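You operate a simulated robot arm through the tools that you are given. There is no shell and no other tool.

Carry out the task below with a simulated robot arm. There is one attempt and no reset: what you move stays moved.

## Task
Build the valve as the valve card says, latch it and test it.
Fine: rubber disc, stem, spring, cover; the green lamp must light.
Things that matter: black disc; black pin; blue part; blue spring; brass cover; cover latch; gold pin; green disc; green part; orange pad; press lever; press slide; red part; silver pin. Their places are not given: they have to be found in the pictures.

The check looks at the end state, three seconds after you hand in, the way a careful person would. Anything else that was tipped, shoved, dropped, spilled or broken makes it a failure. Lids that push on must go on centred and level and be pressed home; caps that screw on are set level and turned clockwise until they are tight.

## Robot
A 6-joint arm with a two-finger gripper, fixed in place. Base frame: the origin is at the foot of the arm, x ahead of it, y to its left, z up; the work surface is at about z = 840. Units: mm, degrees, N and s.
Its first joint turns from -166.0 to 166.0 degrees. Payload 3.43 kg.
The tool frame sits at the grasp point between the pads (the TCP): z along the fingers, y along the line on which they close. The tips reach 20 mm beyond it. Largest opening 190 mm; the body of the gripper starts 248 mm behind the TCP.
Orientation is told as [roll, pitch, yaw] about the base's x, y, z axes, in that order, counted from this pose: with the fingers straight down and closing along the base's y, the tool's x points along the base's -x, its y along +y and its z along -z.

## Interface
- The arm moves only by the tool jog_arm. Its argument "targets" is one flat list of numbers, 6 for each row, row after row: the shift along the base's x, y, z in mm, then the turn, a rotation vector about the base's x, y, z in degrees. In form: [x, y, z, wx, wy, wz, x, y, z, wx, wy, wz, ...]. A call has 1 to 20 rows; each row shifts and turns the commanded pose from where the row before left it. "jaw" is the closure, from 0 (fully open) to 1 (shut), set as the call begins (left out, the last holds). A row lasts 0.2 s, in which the tool goes at most 50 mm and 8.6 degrees; a call with a longer step from one row to the next is refused whole, and so is a gripper value outside its range. A pose out of reach is approached as far as the arm can. The call stops where the force on the tool passes 90 N (or 10 N more than at its start, if that is more) or the arm is blocked; 0.2 s more then pass. The fingers move at their own pace (about 45 mm/s each) and stop on an object; they squeeze with about 40 N. The grip force told is the motor's: it shows also when the fingers shut on nothing. Time passes only in rows, and 0.2 s behind the last, so rows that do not move let the fingers close. The reply holds the time, the measured pose of the TCP, the force on the tool along the base axes, the opening and the grip force, in the units named above and with some noise, with the torque about the TCP (base axes, N m) and any sound that the robot's microphone picked up, and new pictures: "pictures" is both (left out), scene, wrist or none.
- Cameras (640 x 400 px; columns grow to the right, rows downward): "scene" is fixed at [401, 640.3, 1595]; the picture's right is [-0.80, -0.60, 0.00], its down [-0.54, 0.72, -0.44] and it looks along [0.27, -0.36, -0.90] (base axes); focal length 342 px, centre (320, 200). "wrist" rides on the gripper at [70, -8, -288] in the tool frame; the picture's right is [0.12, 0.99, 0.00], its down [-0.96, 0.12, -0.25] and it looks along [-0.25, 0.03, 0.97] (tool axes); focal length 261 px, centre (320, 200).
- move_column(by): slides the trunk up (or, below 0, down) by that many mm; the arm rides with it, the base frame stays. It gives what a move gives, with no picture.
- measure_at(camera, pixels): for up to 12 pixels [column, row] of the newest picture of that camera ("zoom" is the newest enlarged one), the place [x, y, z] in the base frame of the surface seen there, good to about 2 mm, but the place of the scene camera against the robot may be out by one fixed shift of up to 18 mm in any direction. No time passes.
- zoom(camera, box): a new picture of the part [left, top, right, bottom] of that camera's present view, enlarged. No time passes.
- sign_off(): hands the job in; it is judged then, once.

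Open the gripper and draw the arm clear of the work before you hand the job in, unless the task says otherwise.

The tools are called after "Call:" as a command line: name --argument value ..., lists and objects as JSON in quotes. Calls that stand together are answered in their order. jog_arm: Moves the arm, as the interface text tells. Its arguments: {"type":"object","properties":{"targets":{"type":"array","items":{"type":"number"}},"jaw":{"type":"number"},"pictures":{"type":"string","enum":["both","scene","wrist","none"]}},"required":["targets"]} The other tools are called the same way: move_column (by) slides the trunk up or down; measure_at (camera, pixels) gives the place of the surface under pixels of a picture; zoom (camera, box) takes an enlarged picture of a part of a camera's view; sign_off () hands the job in.

At the start:

```text
t: 0.0
eef_pos: [617.3, 481.5, 1207.1]
ee_rot: [0.0, 0.0, 0.1]
contact_force: [0.8, -0.2, 0.2]
moment: [0.03, -0.01, 0.0]
grip_width: 189.8
gripper_force: 0.2
trunk travel left (down, up): [-175.0, 65.0]
```

scene: 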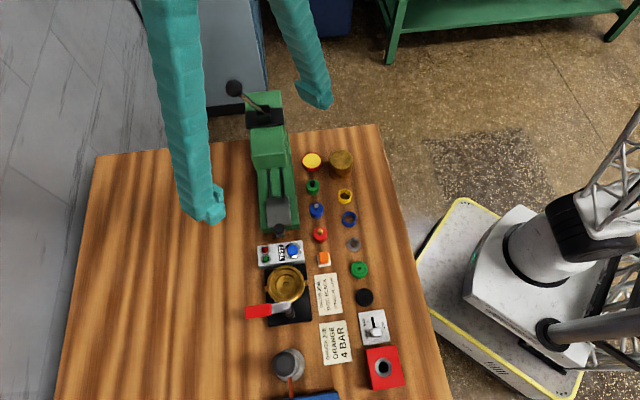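
wrist: 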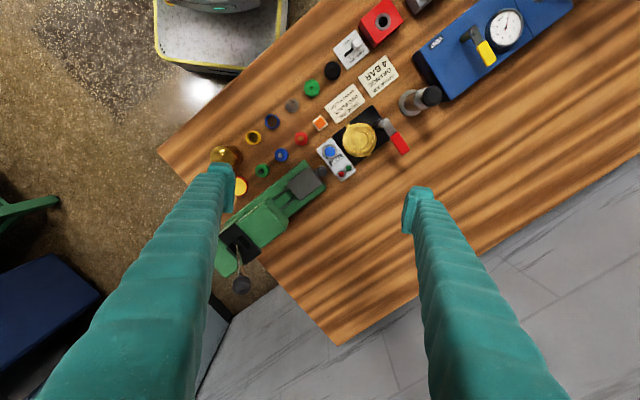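

The pictures show a bench with a press (green), coloured parts, two cards around scene (328,295) and (336,342), and a brass body. I zoom in on these to read the cards and identify parts.

Call:
zoom --camera "scene" --box '[300, 260, 380, 375]'

Call:
zoom --camera "scene" --box '[290, 140, 380, 260]'

Call:
zoom --camera "scene" --box '[235, 230, 325, 330]'

Call:
zoom --camera "wrist" --box '[300, 0, 580, 175]'

Call:
zoom --camera "scene" --box '[215, 70, 315, 250]'

```text
3.48 times, centred on (340, 318) of scene
```

zoom: 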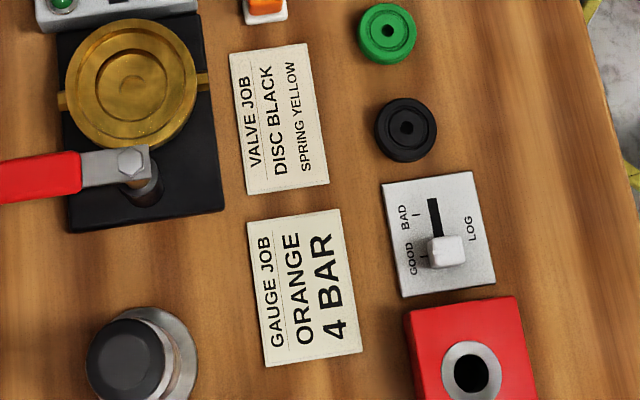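

```text
3.33 times, centred on (335, 200) of scene
```

zoom: 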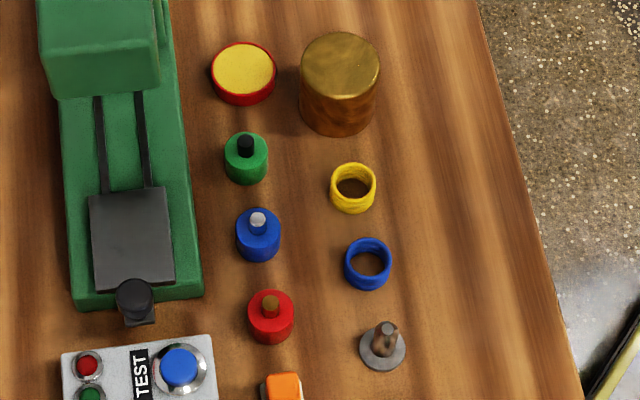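

```text
4.00 times, centred on (280, 280) of scene
```

zoom: 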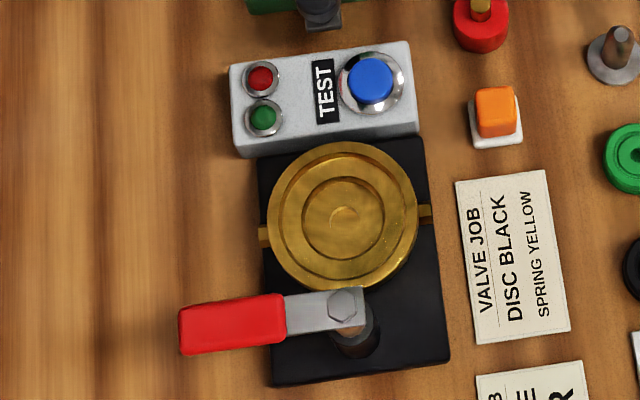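

```text
2.29 times, centred on (440, 88) of wrist
```

zoom: 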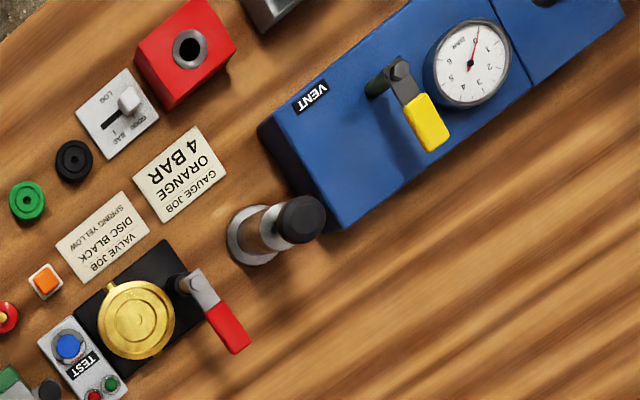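

```text
2.22 times, centred on (265, 160) of scene
```

zoom: 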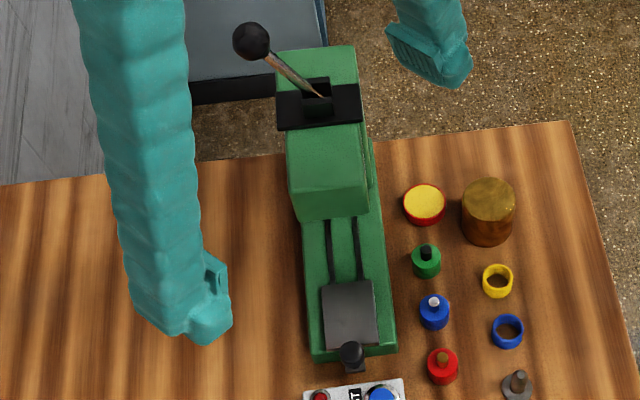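

The valve card says DISC BLACK, SPRING YELLOW. Next I measure the places of the main things with the scene camera and the wrist camera to find out the offset between them.

Call:
measure_at --camera "scene" --pixels '[[365, 297], [354, 243], [345, 193], [341, 158], [285, 283], [312, 160], [293, 250], [291, 308], [252, 311], [348, 219], [359, 269], [400, 360]]'

Call:
measure_at --camera "wrist" --pixels '[[332, 70], [292, 106], [254, 137], [228, 154], [359, 138], [240, 186], [330, 152], [312, 88], [272, 122], [400, 143]]'

Call:
zoom --camera "wrist" --box '[200, 40, 440, 200]'

```text
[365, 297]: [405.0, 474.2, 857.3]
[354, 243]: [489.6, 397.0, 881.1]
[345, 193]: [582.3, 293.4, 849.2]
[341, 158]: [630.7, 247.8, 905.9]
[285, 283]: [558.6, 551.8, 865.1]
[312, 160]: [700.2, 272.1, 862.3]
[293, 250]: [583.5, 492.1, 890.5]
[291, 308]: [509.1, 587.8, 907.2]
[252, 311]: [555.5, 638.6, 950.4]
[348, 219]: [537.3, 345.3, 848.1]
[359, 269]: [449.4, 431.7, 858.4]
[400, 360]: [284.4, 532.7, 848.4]
```

```text
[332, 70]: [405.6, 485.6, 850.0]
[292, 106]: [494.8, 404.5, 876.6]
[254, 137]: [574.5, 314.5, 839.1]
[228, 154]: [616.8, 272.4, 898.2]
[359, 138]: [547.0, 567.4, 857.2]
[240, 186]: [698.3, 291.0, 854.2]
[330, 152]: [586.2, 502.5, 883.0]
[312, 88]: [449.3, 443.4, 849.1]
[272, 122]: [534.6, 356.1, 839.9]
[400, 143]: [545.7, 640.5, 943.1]
```

```text
2.50 times, centred on (320, 120) of wrist
```

zoom: 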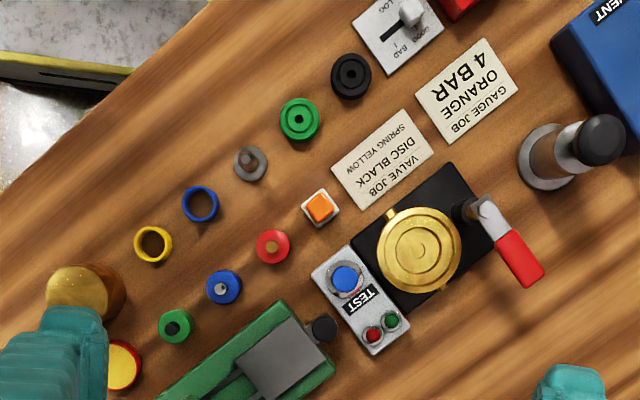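

The wrist and scene cameras agree apart from a shift of about (0,-11,+8); I trust the wrist. I move the tool over the valve body to look at it closely.

Call:
jog_arm --targets '[-12, 15, -30, 0, 0, 0, -12, 15, -30, 0, 0, 0, -12, 15, -30, 0, 0, 0, -12, 15, -30, 0, 0, 0, -12, 15, -10, 0, 0, 0]'

```text
t: 1.2
eef_pos: [557.4, 555.3, 1078.3]
ee_rot: [0.0, -0.1, -0.1]
contact_force: [1.5, -0.1, 0.3]
moment: [0.04, 0.0, 0.0]
grip_width: 190.0
gripper_force: 0.0
trunk travel left (down, up): [-175.0, 65.0]
```

scene: 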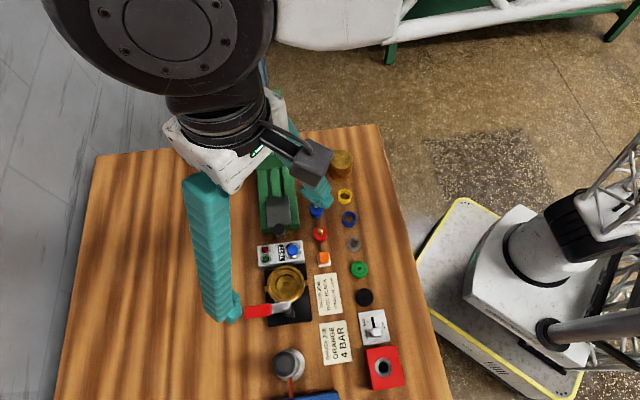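
wrist: 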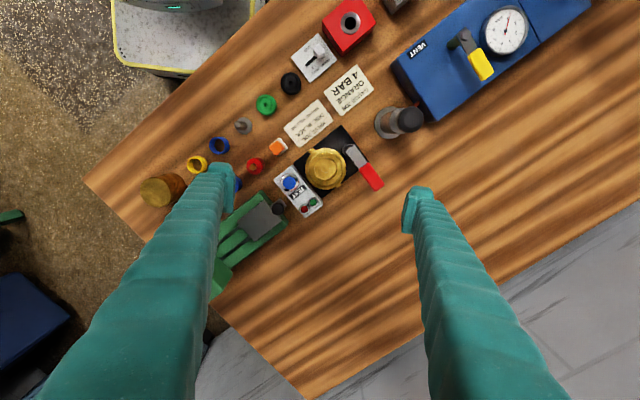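

The body now sits at wrist (325,168). I zoom there and measure its rim, its floor and the latch.

Call:
zoom --camera "wrist" --box '[265, 115, 395, 220]'

Call:
measure_at --camera "wrist" --pixels '[[325, 169], [308, 165], [344, 168], [326, 152], [326, 186], [325, 160], [372, 180], [352, 152], [363, 160], [290, 184]]'

Call:
zoom --camera "wrist" --box '[130, 60, 310, 220]'

```text
3.81 times, centred on (330, 168) of wrist
```

zoom: 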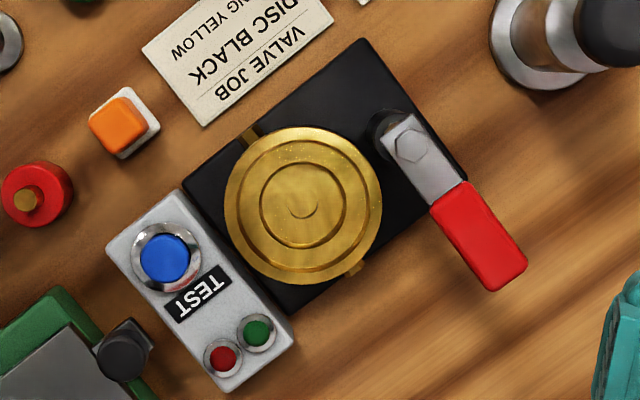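

```text
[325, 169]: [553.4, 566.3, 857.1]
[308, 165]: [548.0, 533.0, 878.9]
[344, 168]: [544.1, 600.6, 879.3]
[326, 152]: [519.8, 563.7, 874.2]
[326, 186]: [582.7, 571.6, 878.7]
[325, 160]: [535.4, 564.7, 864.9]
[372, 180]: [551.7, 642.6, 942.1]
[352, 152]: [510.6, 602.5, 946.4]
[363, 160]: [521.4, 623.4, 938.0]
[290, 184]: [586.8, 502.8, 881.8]
```

```text
2.50 times, centred on (220, 140) of wrist
```

zoom: 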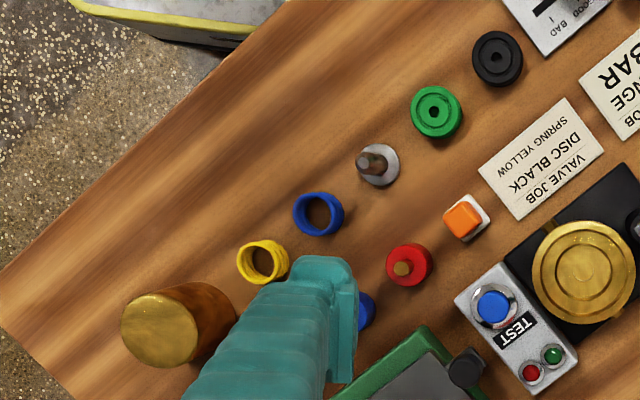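

The body has a rim at z≈879, a step at ≈865 and a floor at ≈857, centre near (550,567). Now I go over to the cover and springs for a closer look.

Call:
jog_arm --targets '[5, -45, 0, 0, 0, 0, 5, -45, 0, 0, 0, 0, 5, -45, 0, 0, 0, 0, 5, -45, 0, 0, 0, 0, 5, -45, 0, 0, 0, 0, 5, -25, -20, 0, 0, 0]'

Call:
zoom --camera "wrist" --box '[220, 80, 420, 240]'

```text
t: 2.6
eef_pos: [586.8, 304.7, 1058.8]
ee_rot: [0.0, 0.0, 0.1]
contact_force: [-0.3, 0.3, 0.1]
moment: [-0.1, -0.06, 0.01]
grip_width: 190.2
gripper_force: 0.1
trunk travel left (down, up): [-175.0, 65.0]
```

scene: 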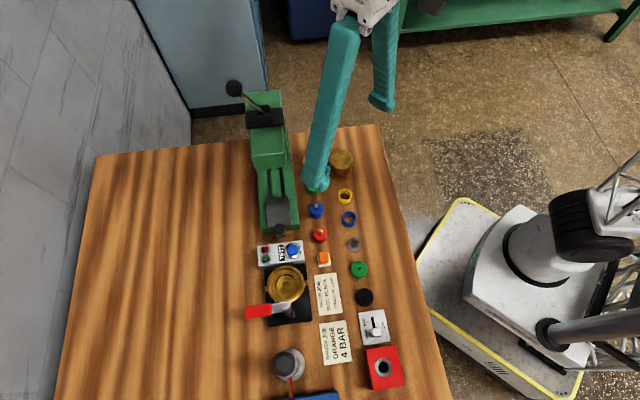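
wrist: 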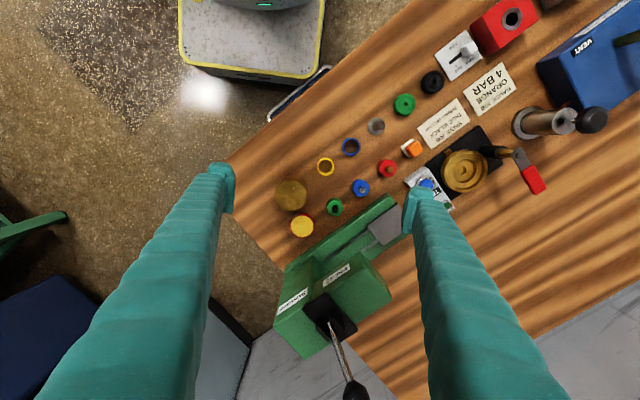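

```text
2.50 times, centred on (320, 160) of wrist
```

zoom: 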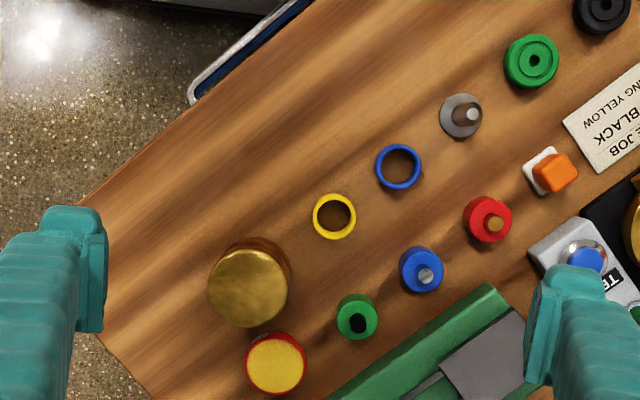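

Spring, cover and stem are now seen from nearly above. I measure their rims and edges in this zoom.

Call:
measure_at --camera "zoom" --pixels '[[248, 285], [215, 288], [283, 288], [248, 252], [248, 322], [334, 198], [334, 236], [316, 217], [353, 217], [334, 216], [280, 245], [228, 245]]'

Call:
measure_at --camera "zoom" --pixels '[[473, 115], [447, 122], [455, 133], [458, 98], [480, 120], [531, 58], [531, 40], [510, 58], [551, 58], [600, 8], [275, 362], [275, 335]]'

Call:
zoom --camera "wrist" --box '[350, 60, 450, 140]'

Call:
zoom --camera "wrist" --box '[270, 140, 370, 245]'

```text
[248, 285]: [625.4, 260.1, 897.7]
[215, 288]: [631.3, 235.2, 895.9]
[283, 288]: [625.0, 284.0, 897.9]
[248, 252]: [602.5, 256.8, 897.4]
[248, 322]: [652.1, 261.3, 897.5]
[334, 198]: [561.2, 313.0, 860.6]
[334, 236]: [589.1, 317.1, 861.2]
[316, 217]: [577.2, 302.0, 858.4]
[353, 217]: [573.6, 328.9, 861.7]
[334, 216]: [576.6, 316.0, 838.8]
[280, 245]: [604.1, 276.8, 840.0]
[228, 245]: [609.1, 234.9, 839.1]
```

```text
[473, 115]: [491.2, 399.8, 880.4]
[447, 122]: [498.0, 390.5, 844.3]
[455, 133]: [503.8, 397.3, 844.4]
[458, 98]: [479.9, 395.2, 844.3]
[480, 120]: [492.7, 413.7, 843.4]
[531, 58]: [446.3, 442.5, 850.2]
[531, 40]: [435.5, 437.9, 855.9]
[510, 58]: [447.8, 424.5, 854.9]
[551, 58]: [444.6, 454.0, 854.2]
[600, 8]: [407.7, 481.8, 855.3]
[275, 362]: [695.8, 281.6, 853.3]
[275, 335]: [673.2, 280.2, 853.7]
```

```text
5.00 times, centred on (400, 100) of wrist
```

zoom: 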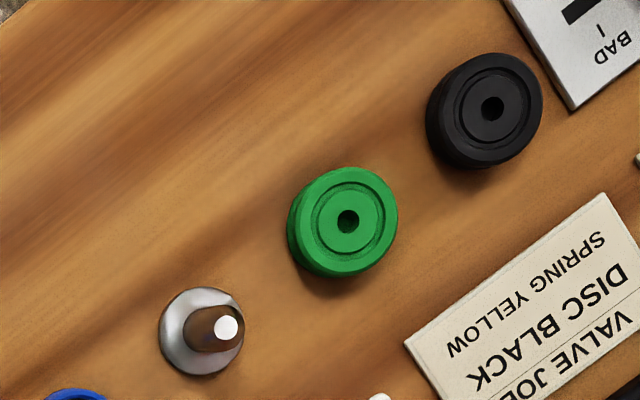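

```text
3.81 times, centred on (320, 192) of wrist
```

zoom: 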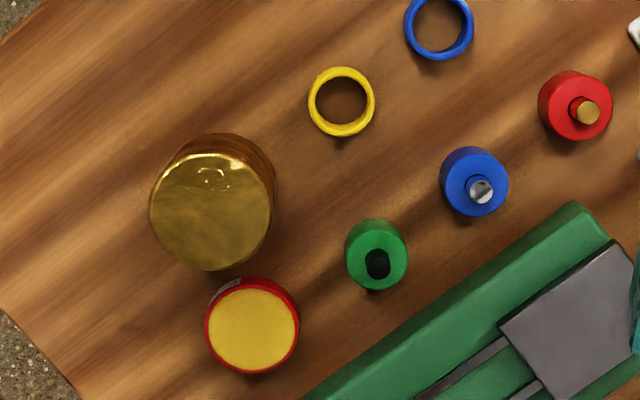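

The spring is ≈32 mm OD and 21 tall at (575.5,315), the stem has a 4 mm flange and a rod up to 880, and the discs are ≈15 tall. I go back over the body, lower, to measure its pocket in detail.

Call:
jog_arm --targets '[-5, 45, 0, 0, 0, 0, -5, 45, 0, 0, 0, 0, -5, 45, 0, 0, 0, 0, -5, 45, 0, 0, 0, 0, -5, 45, 0, 0, 0, 0, -10, 37, -20, 0, 0, 0, 0, 0, -20, 0, 0, 0, 0, 0, -18, 0, 0, 0]'

Call:
zoom --camera "wrist" --box '[265, 120, 385, 220]'

```text
t: 4.4
eef_pos: [551.6, 568.1, 1000.9]
ee_rot: [0.0, 0.0, 0.0]
contact_force: [0.5, 0.1, -0.7]
moment: [0.02, -0.02, 0.01]
grip_width: 190.0
gripper_force: 0.0
trunk travel left (down, up): [-175.0, 65.0]
```

scene: 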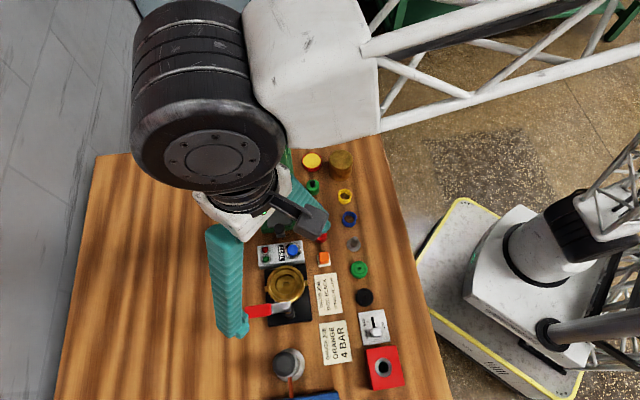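
wrist: 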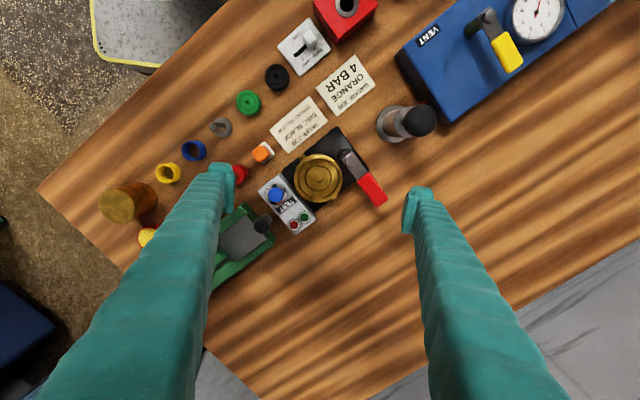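

```text
4.00 times, centred on (325, 170) of wrist
```

zoom: 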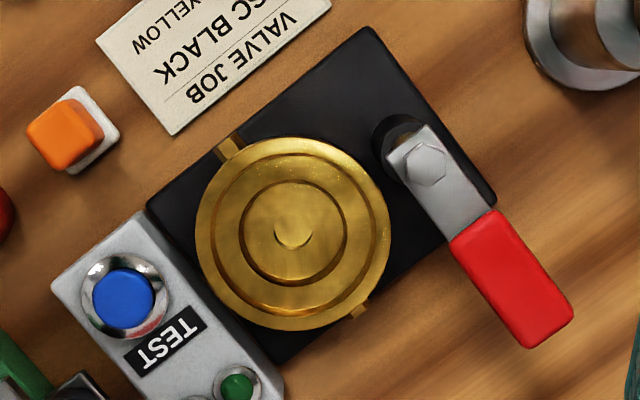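

The body shows three concentric edges. I measure a line across it at zoom row 233 and down column 293.

Call:
measure_at --camera "zoom" --pixels '[[200, 233], [210, 233], [222, 233], [232, 233], [245, 233], [255, 233], [270, 233], [282, 233], [293, 233], [303, 233], [320, 233], [340, 233]]'

Call:
measure_at --camera "zoom" --pixels '[[352, 233], [365, 233], [375, 233], [385, 233], [293, 143], [293, 160], [293, 175], [293, 195], [293, 270], [293, 290], [293, 305], [293, 322]]'

Call:
measure_at --camera "zoom" --pixels '[[425, 163], [440, 185], [465, 215], [475, 250], [520, 280], [555, 315], [395, 165], [370, 200], [125, 297], [235, 385], [232, 148], [358, 308]]'

```text
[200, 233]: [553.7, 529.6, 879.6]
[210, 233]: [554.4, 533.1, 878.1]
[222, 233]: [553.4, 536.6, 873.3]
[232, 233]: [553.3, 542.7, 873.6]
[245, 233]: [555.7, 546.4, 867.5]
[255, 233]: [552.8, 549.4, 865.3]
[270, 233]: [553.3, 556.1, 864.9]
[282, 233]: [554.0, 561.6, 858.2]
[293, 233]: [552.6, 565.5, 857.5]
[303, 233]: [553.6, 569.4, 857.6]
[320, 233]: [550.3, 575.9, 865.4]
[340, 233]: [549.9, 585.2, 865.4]
```

```text
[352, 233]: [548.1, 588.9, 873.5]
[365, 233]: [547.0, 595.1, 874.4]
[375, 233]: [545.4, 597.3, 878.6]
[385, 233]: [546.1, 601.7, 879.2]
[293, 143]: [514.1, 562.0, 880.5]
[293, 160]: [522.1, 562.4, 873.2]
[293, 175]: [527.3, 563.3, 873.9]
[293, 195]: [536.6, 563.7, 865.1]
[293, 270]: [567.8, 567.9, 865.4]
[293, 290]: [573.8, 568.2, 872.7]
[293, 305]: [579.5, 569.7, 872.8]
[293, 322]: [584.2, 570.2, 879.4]
```

```text
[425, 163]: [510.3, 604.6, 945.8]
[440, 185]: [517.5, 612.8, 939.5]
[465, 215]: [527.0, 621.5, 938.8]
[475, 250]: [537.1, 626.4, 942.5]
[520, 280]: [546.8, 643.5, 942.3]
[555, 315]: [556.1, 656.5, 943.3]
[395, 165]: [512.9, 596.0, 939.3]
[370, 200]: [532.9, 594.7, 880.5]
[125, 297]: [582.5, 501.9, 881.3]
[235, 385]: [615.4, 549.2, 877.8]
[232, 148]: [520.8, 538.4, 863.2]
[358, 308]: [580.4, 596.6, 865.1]
```

The body: rim z≈879 (Ø76), counterbore Ø≈61 at 873, disc pocket Ø≈43 at 865, centre near (550.5,566). I rise, turn the tool by -45° to line it up with the bench rows, and go above the black disc.

Call:
jog_arm --targets '[0, 0, 35, 0, 0, 0, 0, 0, 35, 0, 0, 0, -24, -14, 0, 0, 0, -7.5, -24, -14, 0, 0, 0, -7.5, -24, -14, 0, 0, 0, -7.5, -24, -14, 0, 0, 0, -7.5, -24, -14, 0, 0, 0, -7.5, -24, -14, 0, 0, 0, -7.5, 0, 0, -20, 0, 0, 0, 0, 0, -20, 0, 0, 0, 0, 0, -20, 0, 0, 0]'

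Call:
zoom --camera "wrist" --box '[260, 110, 400, 210]'

```text
t: 6.8
eef_pos: [408.7, 484.1, 1010.1]
ee_rot: [0.0, 0.1, -45.0]
contact_force: [-0.2, -1.0, 0.2]
moment: [0.03, -0.04, 0.0]
grip_width: 189.8
gripper_force: 0.1
trunk travel left (down, up): [-175.0, 65.0]
```

scene: 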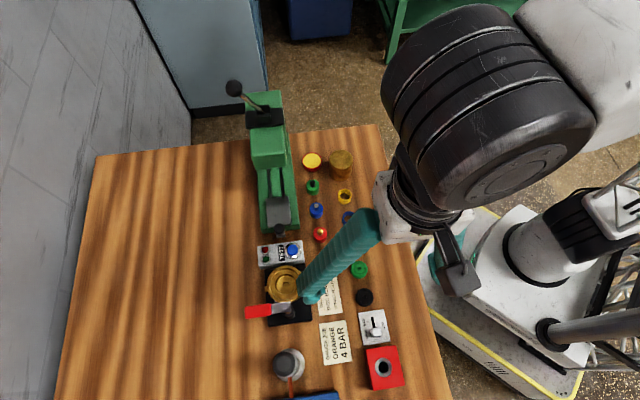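
wrist: 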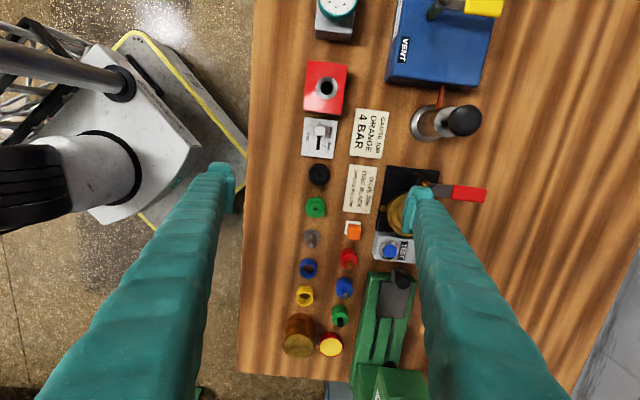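

```text
4.00 times, centred on (330, 160) of wrist
```

zoom: 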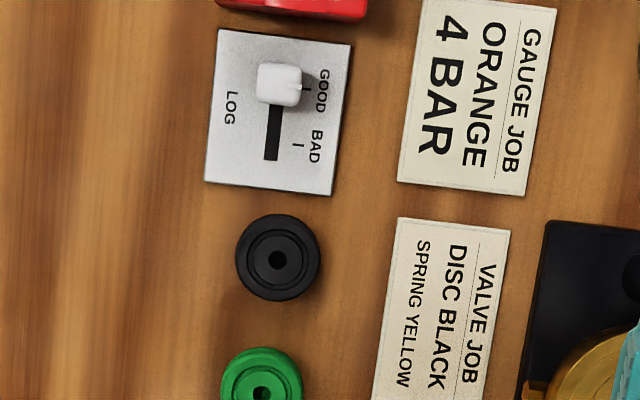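

The black disc is at zoom (278,258). I measure points around its top rim to find the centre exactly.

Call:
measure_at --camera "zoom" --pixels '[[278, 222], [278, 292], [243, 258], [313, 258], [253, 233], [303, 233], [253, 283], [303, 283], [278, 240], [278, 275], [278, 259], [340, 250]]'

Call:
measure_at --camera "zoom" --pixels '[[215, 180], [335, 190], [275, 80], [262, 396], [235, 260], [321, 258], [278, 214], [278, 302]]'

```text
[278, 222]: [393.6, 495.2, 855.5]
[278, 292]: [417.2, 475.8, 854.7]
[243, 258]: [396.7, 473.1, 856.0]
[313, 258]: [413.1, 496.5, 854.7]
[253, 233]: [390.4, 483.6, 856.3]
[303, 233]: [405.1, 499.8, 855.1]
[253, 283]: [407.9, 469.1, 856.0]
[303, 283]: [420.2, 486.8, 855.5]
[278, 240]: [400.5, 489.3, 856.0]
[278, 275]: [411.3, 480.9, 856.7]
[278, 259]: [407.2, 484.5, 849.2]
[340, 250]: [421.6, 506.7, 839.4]
```

```text
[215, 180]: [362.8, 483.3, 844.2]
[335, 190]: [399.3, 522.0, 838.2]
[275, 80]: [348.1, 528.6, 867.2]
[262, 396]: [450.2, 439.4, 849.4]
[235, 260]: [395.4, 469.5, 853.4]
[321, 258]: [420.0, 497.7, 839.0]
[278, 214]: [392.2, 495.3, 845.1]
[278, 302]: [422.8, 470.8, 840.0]
```

Disc centre ≈ (405.5,485), top z 855.5, Ø≈36. I narrow the jaw to about 60 mm, centre on it and descend partway, then check.

Call:
jog_arm --targets '[-3.2, 0.9, 0, 0, 0, 0, 0, 0, 0, 0, 0, 0, 0, 0, 0, 0, 0, 0, 0, 0, 0, 0, 0, 0, 0, 0, 0, 0, 0, 0, 0, 0, 0, 0, 0, 0, 0, 0, 0, 0, 0, 0, 0, 0, 0, 0, 0, 0, 0, 0, -20, 0, 0, 0, 0, 0, -20, 0, 0, 0, 0, 0, -20, 0, 0, 0, 0, 0, -20, 0, 0, 0]' --jaw 0.68 --pictures "wrist"

Call:
zoom --camera "wrist" --box '[240, 110, 400, 230]'

```text
t: 9.4
eef_pos: [405.8, 485.2, 930.4]
ee_rot: [0.0, -0.1, -45.0]
contact_force: [0.0, -0.2, 0.2]
moment: [0.03, -0.02, 0.01]
grip_width: 60.7
gripper_force: 0.0
trunk travel left (down, up): [-175.0, 65.0]
```

wrist: 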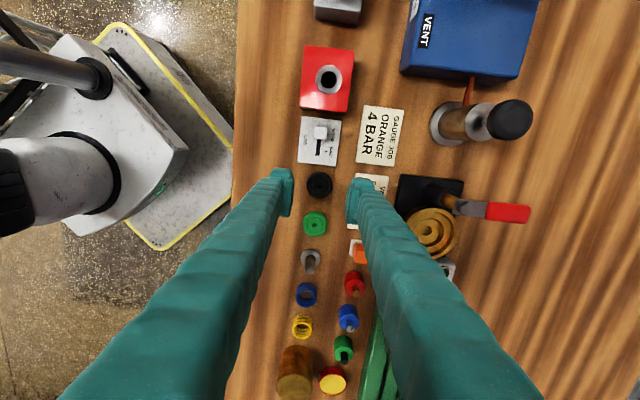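

```text
3.33 times, centred on (320, 170) of wrist
```

zoom: 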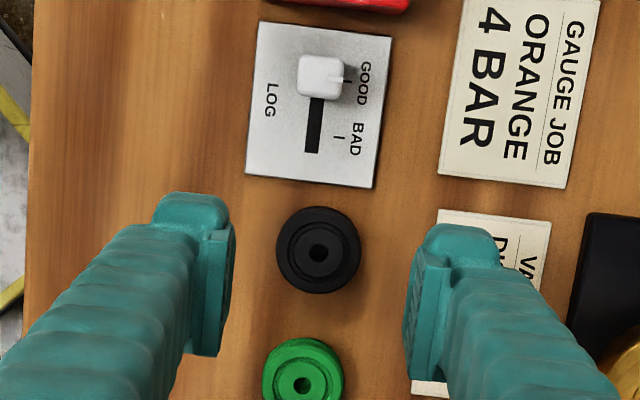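

The disc lies between the fingers, centred. I descend to TCP z≈869.5 and close.

Call:
jog_arm --targets '[0, 0, -20, 0, 0, 0, 0, 0, -20, 0, 0, 0, 0, 0, -12, 0, 0, 0, 0, 0, -8.7, 0, 0, 0]' --pictures "none"

Call:
jog_arm --targets '[0, 0, 0, 0, 0, 0, 0, 0, 0, 0, 0, 0, 0, 0, 0, 0, 0, 0, 0, 0, 0, 0, 0, 0, 0, 0, 0, 0, 0, 0]' --jaw 1.0 --pictures "wrist"

```text
t: 10.4
eef_pos: [404.9, 485.6, 869.3]
ee_rot: [0.0, 0.0, -45.0]
contact_force: [-0.8, -0.5, -0.6]
moment: [0.02, 0.01, 0.01]
grip_width: 60.7
gripper_force: 0.0
trunk travel left (down, up): [-175.0, 65.0]
```

```text
t: 11.6
eef_pos: [404.9, 486.2, 871.9]
ee_rot: [0.4, 0.0, -45.0]
contact_force: [-0.9, -0.4, 91.5]
moment: [-0.09, 0.0, -0.05]
grip_width: 5.7
gripper_force: 34.8
trunk travel left (down, up): [-175.0, 65.0]
```

wrist: 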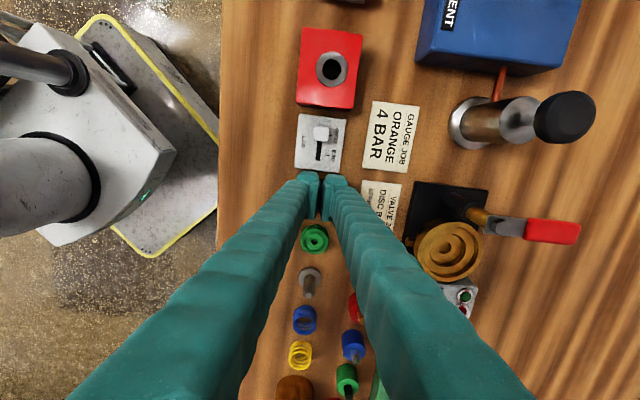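

The fingers ran shut to 5.7 mm with 91 N upward: they slid over the disc's top edge. I open again and look.

Call:
jog_arm --targets '[0, 0, 3, 0, 0, 0, 0, 0, 3, 0, 0, 0, 0, 0, 0, 0, 0, 0, 0, 0, 0, 0, 0, 0, 0, 0, 0, 0, 0, 0]' --jaw 0.68 --pictures "none"

Call:
jog_arm --targets '[0, 0, 15, 0, 0, 0, 0, 0, 20, 0, 0, 0, 0, 0, 20, 0, 0, 0]' --pictures "wrist"

Call:
zoom --camera "wrist" --box '[240, 110, 400, 230]'

```text
t: 12.8
eef_pos: [403.6, 485.6, 875.5]
ee_rot: [0.0, 0.0, -45.0]
contact_force: [-0.2, 0.0, 0.6]
moment: [0.06, 0.0, 0.05]
grip_width: 60.9
gripper_force: 0.1
trunk travel left (down, up): [-175.0, 65.0]
```

```text
t: 13.6
eef_pos: [405.1, 484.4, 930.3]
ee_rot: [0.0, -0.1, -45.0]
contact_force: [-0.6, 0.0, -1.0]
moment: [0.0, 0.05, -0.01]
grip_width: 60.7
gripper_force: 0.0
trunk travel left (down, up): [-175.0, 65.0]
```

wrist: 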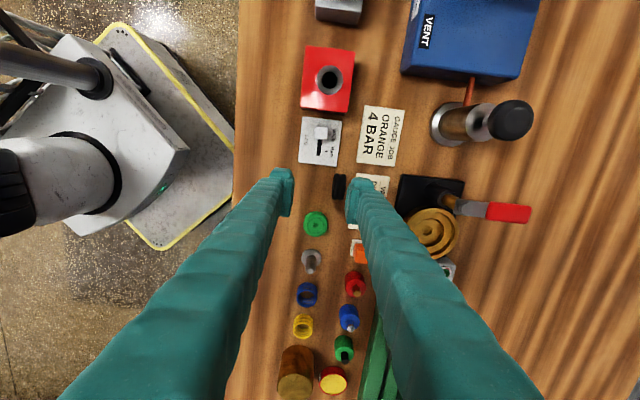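

```text
3.33 times, centred on (320, 170) of wrist
```

zoom: 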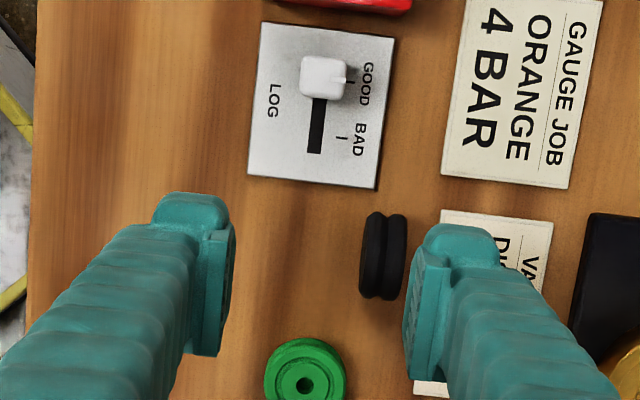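

The disc now stands on its edge, showing a waist groove at zoom (382,256). I look at it with the scene camera and measure it.

Call:
zoom --camera "scene" --box '[340, 255, 400, 320]'

Call:
measure_at --camera "wrist" --pixels '[[333, 187], [339, 187], [344, 187], [334, 178], [334, 196], [342, 178], [342, 196]]'

Call:
zoom --camera "wrist" --box '[310, 165, 370, 205]'

```text
6.15 times, centred on (370, 288) of scene
```

zoom: 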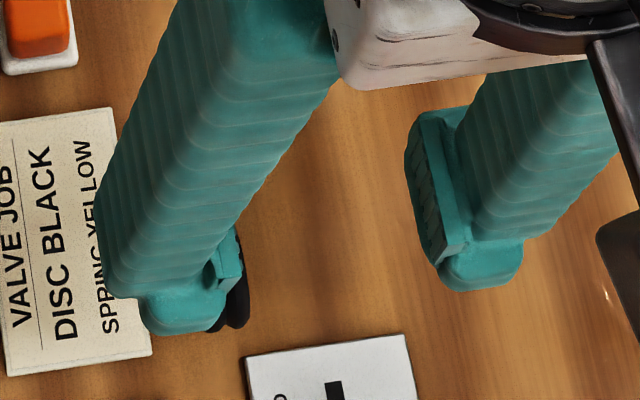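

```text
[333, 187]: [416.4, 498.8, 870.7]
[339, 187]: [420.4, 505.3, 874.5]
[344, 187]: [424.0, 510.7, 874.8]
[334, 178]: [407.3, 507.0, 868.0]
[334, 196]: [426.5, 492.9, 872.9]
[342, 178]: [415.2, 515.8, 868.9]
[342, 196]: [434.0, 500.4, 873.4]
```

```text
10.00 times, centred on (340, 185) of wrist
```

zoom: 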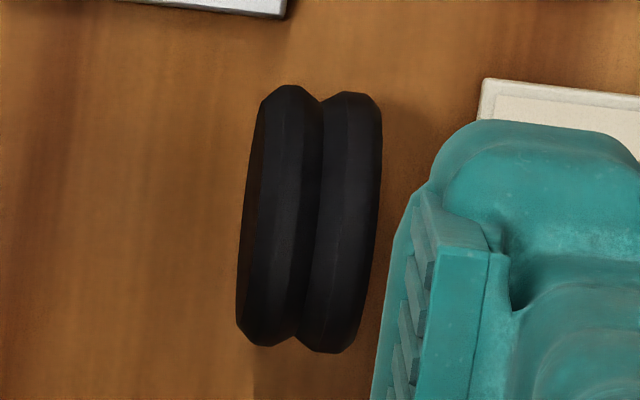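

The disc stands on edge around (420,504), with axis nearly along the tool's closing line. I raise the arm and back away so the scene camera can show its face.

Call:
jog_arm --targets '[0, 0, 30, 0, 0, 0, -10, -10, 30, 0, 0, 0, -30, -30, 20, 0, 0, 0, -30, -30, 0, 0, 0, 0, -30, -30, 0, 0, 0, 0]'

Call:
zoom --camera "scene" --box '[330, 250, 394, 310]'

Call:
zoom --camera "wrist" --box '[340, 110, 440, 200]'

```text
t: 14.8
eef_pos: [304.6, 386.3, 1009.5]
ee_rot: [-0.1, 0.0, -45.0]
contact_force: [0.8, 1.2, -0.7]
moment: [-0.19, 0.13, -0.02]
grip_width: 60.9
gripper_force: 0.0
trunk travel left (down, up): [-175.0, 65.0]
```

scene: 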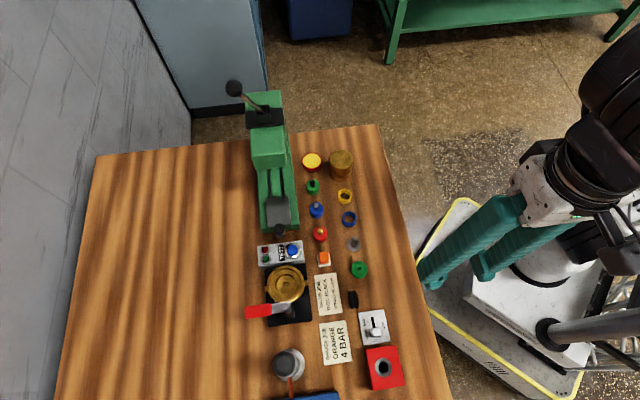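
wrist: 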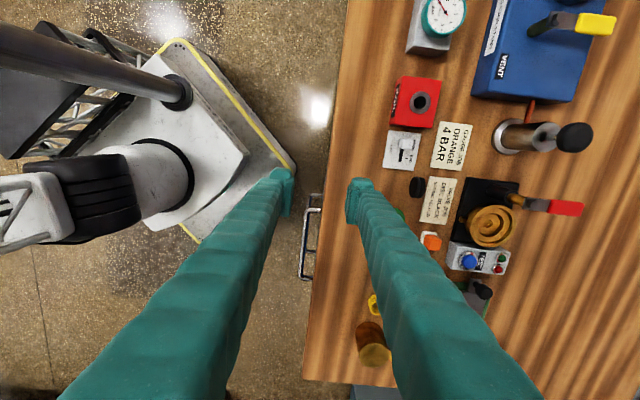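

```text
6.67 times, centred on (362, 280) of scene
```

zoom: 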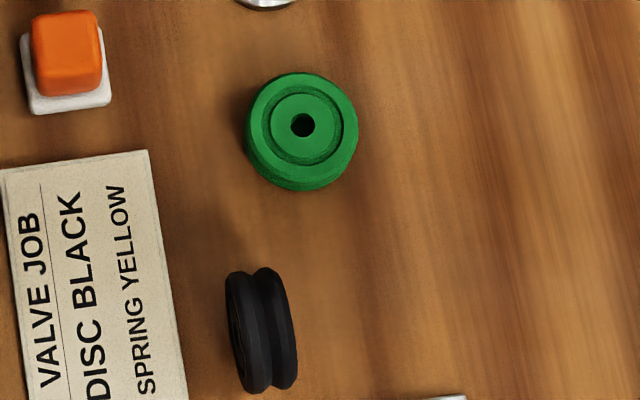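

```text
4.44 times, centred on (390, 155) of wrist
```

zoom: 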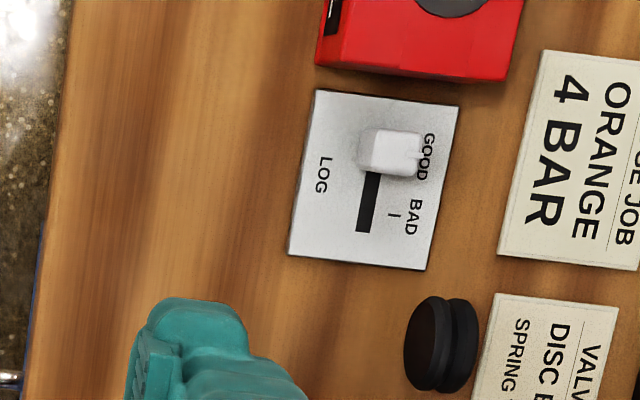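

I zoom in further on both faces of the standing disc.

Call:
zoom --camera "scene" --box '[344, 284, 366, 314]'

Call:
zoom --camera "wrist" --box '[400, 165, 440, 205]'

Call:
measure_at --camera "zoom" --pixels '[[200, 130], [240, 110], [330, 120]]'

```text
13.33 times, centred on (355, 299) of scene
```

zoom: 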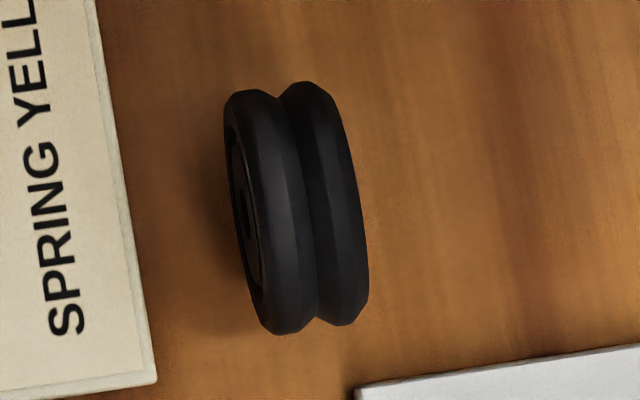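

```text
10.00 times, centred on (420, 185) of wrist
```

zoom: 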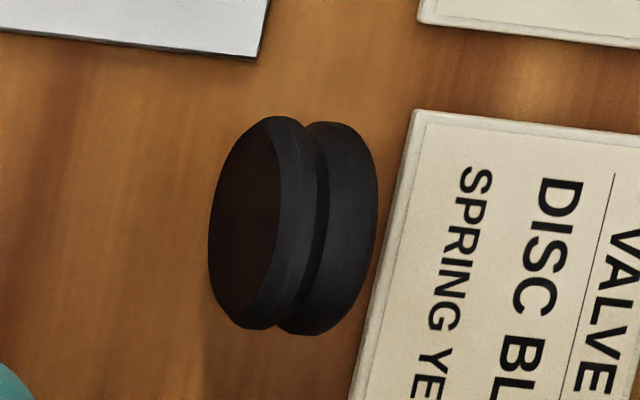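

```text
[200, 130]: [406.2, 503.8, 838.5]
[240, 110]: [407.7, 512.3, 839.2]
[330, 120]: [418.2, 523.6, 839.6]
```

The face with the hole (originally up) points to the +y side; so it must be toppled back towards (-x,-y). I close the fingers, turn the yaw by +10° to line up with the disc's axis and go above the spot behind it at about (438,529).

Call:
jog_arm --targets '[26.6, 28.5, 0, 0, 0, 2, 26.6, 28.5, 0, 0, 0, 2, 26.6, 28.5, 0, 0, 0, 2, 26.6, 28.5, 0, 0, 0, 2, 26.6, 28.7, 0, 0, 0, 2, 0, 0, -30, 0, 0, 0, 0, 0, -30, 0, 0, 0]' --jaw 1.0

Call:
zoom --camera "wrist" --box '[260, 110, 400, 230]'

Call:
zoom --camera "scene" --box '[300, 240, 400, 330]'

```text
t: 16.4
eef_pos: [438.5, 528.3, 949.8]
ee_rot: [0.0, 0.0, -35.0]
contact_force: [-0.2, -0.3, 0.2]
moment: [0.05, -0.05, 0.0]
grip_width: 0.0
gripper_force: 34.1
trunk travel left (down, up): [-175.0, 65.0]
```

scene: 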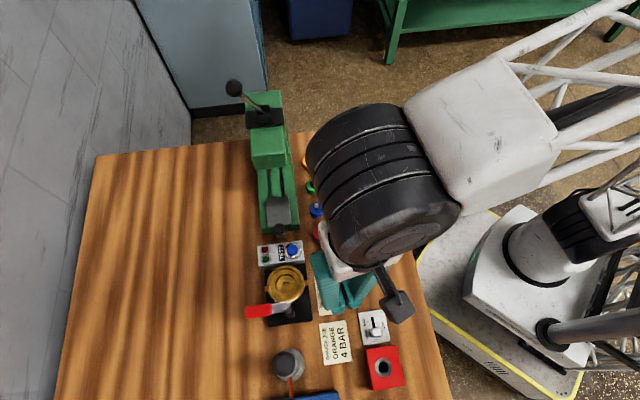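
wrist: 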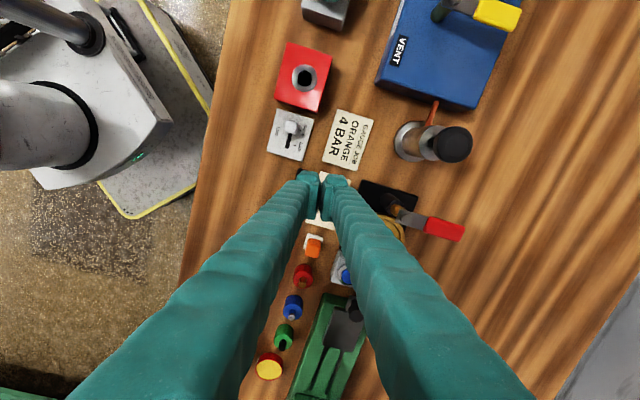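

```text
3.33 times, centred on (330, 170) of wrist
```

zoom: 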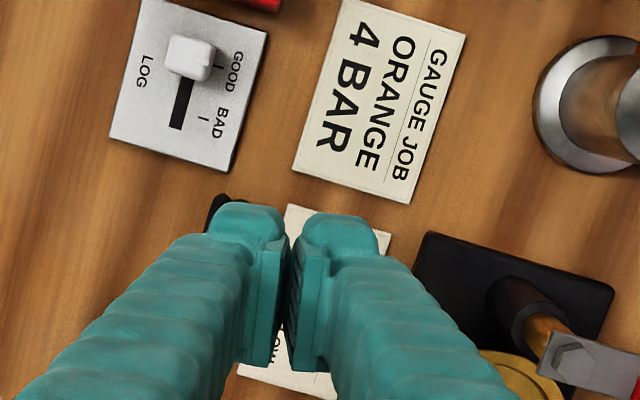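

```text
4.44 times, centred on (350, 285) of scene
```

zoom: 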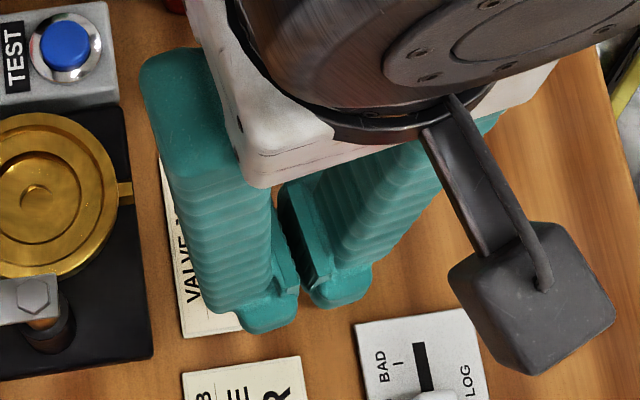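

The disc peeks out left of the left finger at zoom (218,205). I move 6 mm further from it for clearance and lower the tips to z≈865 behind it.

Call:
jog_arm --targets '[3.4, 4.9, 0, 0, 0, 0, 0, 0, -20, 0, 0, 0, 0, 0, -20, 0, 0, 0, 0, 0, -15, 0, 0, 0, 0, 0, -10, 0, 0, 0]'

Call:
zoom --camera "wrist" --box '[260, 130, 380, 230]'

Call:
zoom --camera "scene" --box '[320, 260, 400, 330]'

```text
t: 17.6
eef_pos: [442.7, 531.6, 884.0]
ee_rot: [0.1, 0.0, -35.0]
contact_force: [-0.4, -0.2, 0.7]
moment: [0.03, -0.01, 0.01]
grip_width: 0.1
gripper_force: 34.1
trunk travel left (down, up): [-175.0, 65.0]
```

scene: 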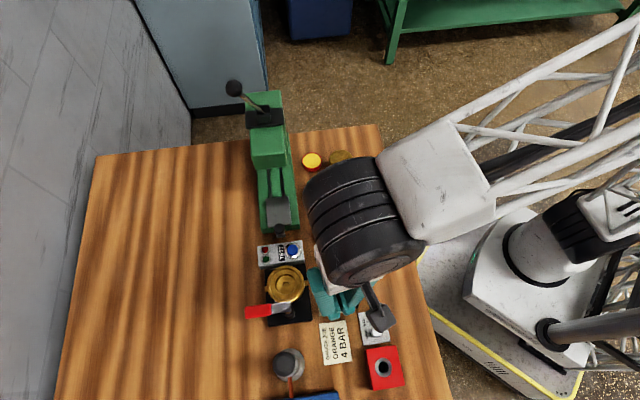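
wrist: 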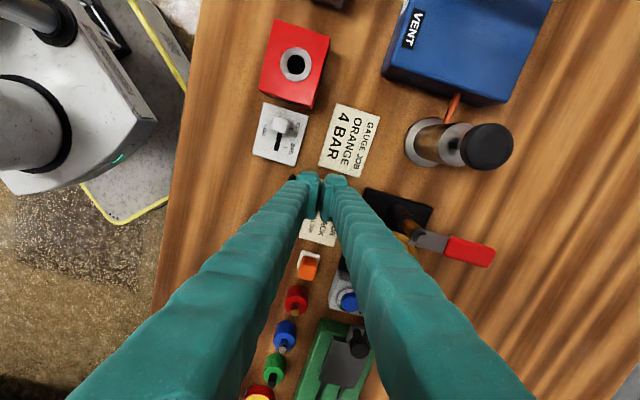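

```text
4.00 times, centred on (320, 180) of wrist
```

zoom: 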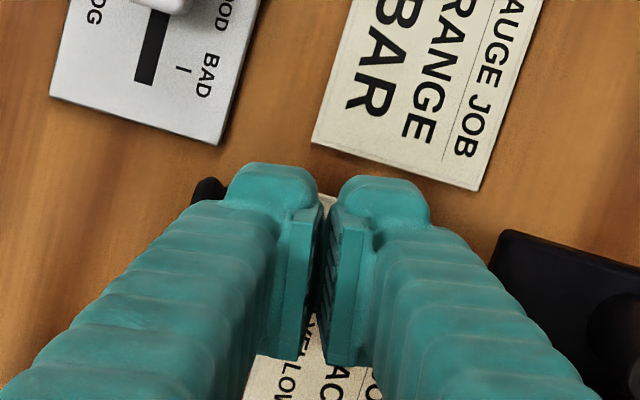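

```text
5.71 times, centred on (360, 295) of scene
```

zoom: 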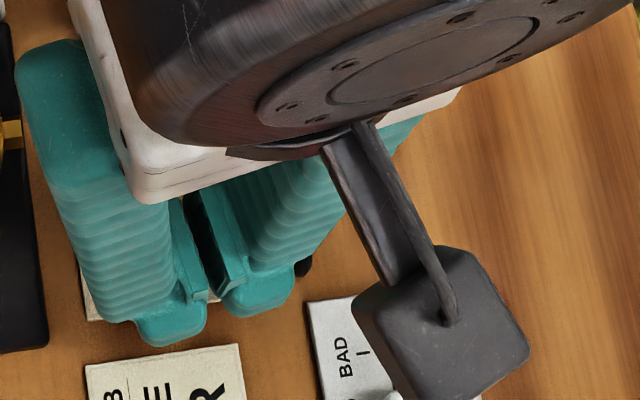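

The disc is just beyond the left finger, aligned. I push slowly 24 mm along (-0.57,-0.82).

Call:
jog_arm --targets '[-2.3, -3.3, 0, 0, 0, 0, -2.3, -3.3, 0, 0, 0, 0, -1.2, -1.6, 0, 0, 0, 0, -1.2, -1.6, 0, 0, 0, 0, -1.2, -1.6, 0, 0, 0, 0, -1.2, -1.6, 0, 0, 0, 0, -1.2, -1.6, 0, 0, 0, 0, -1.2, -1.6, 0, 0, 0, 0, -1.2, -1.6, 0, 0, 0, 0, -1.2, -1.6, 0, 0, 0, 0]' --pictures "wrist"

Call:
zoom --camera "wrist" --box '[240, 130, 360, 230]'

```text
t: 19.8
eef_pos: [427.1, 513.8, 885.5]
ee_rot: [-0.1, 0.0, -35.0]
contact_force: [-2.2, -2.4, 13.5]
moment: [-0.29, 0.19, 0.0]
grip_width: 0.0
gripper_force: 34.2
trunk travel left (down, up): [-175.0, 65.0]
```

wrist: 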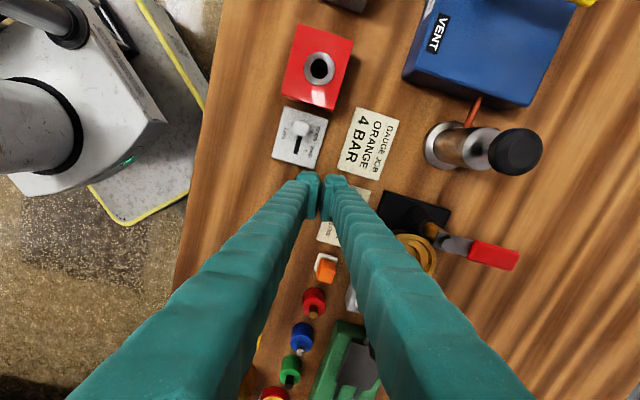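

```text
4.00 times, centred on (300, 180) of wrist
```

zoom: 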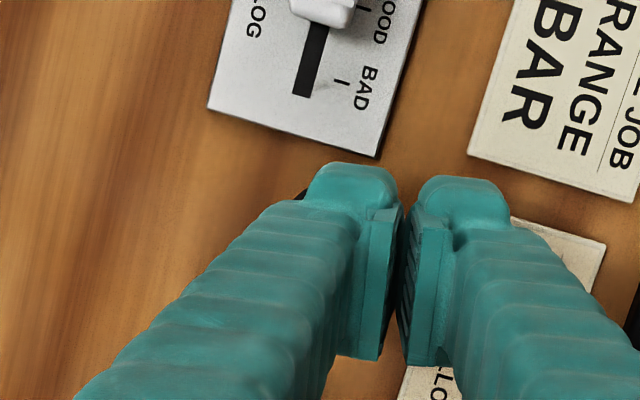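

A steady 13 N upward is what the tilting face gives. I keep pushing another 12 mm slowly.

Call:
jog_arm --targets '[-1.2, -1.6, 0, 0, 0, 0, -1.2, -1.6, 0, 0, 0, 0, -1.2, -1.6, 0, 0, 0, 0, -1.2, -1.6, 0, 0, 0, 0, -1.2, -1.6, 0, 0, 0, 0, -1.2, -1.6, 0, 0, 0, 0]' --pictures "wrist"

Call:
zoom --camera "wrist" --box '[240, 130, 360, 230]'

```text
t: 21.2
eef_pos: [420.9, 503.6, 885.9]
ee_rot: [0.0, -0.1, -35.1]
contact_force: [0.6, 0.1, 0.5]
moment: [-0.03, -0.01, -0.03]
grip_width: 0.0
gripper_force: 33.9
trunk travel left (down, up): [-175.0, 65.0]
```

wrist: 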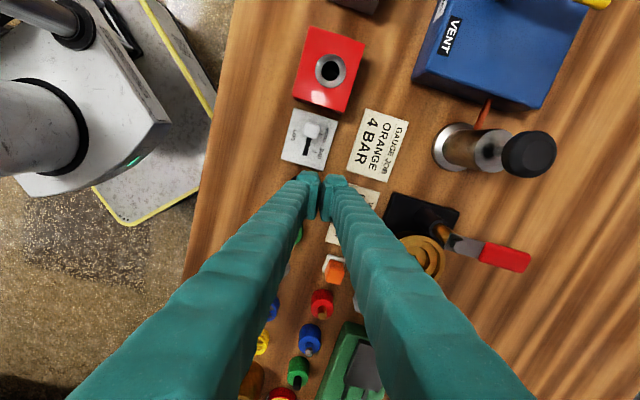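

```text
4.00 times, centred on (300, 180) of wrist
```

zoom: 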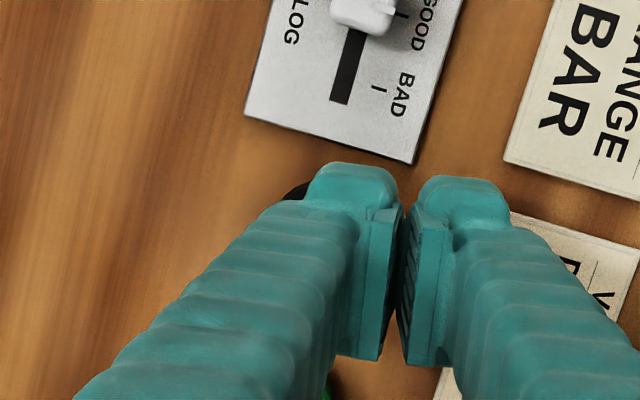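

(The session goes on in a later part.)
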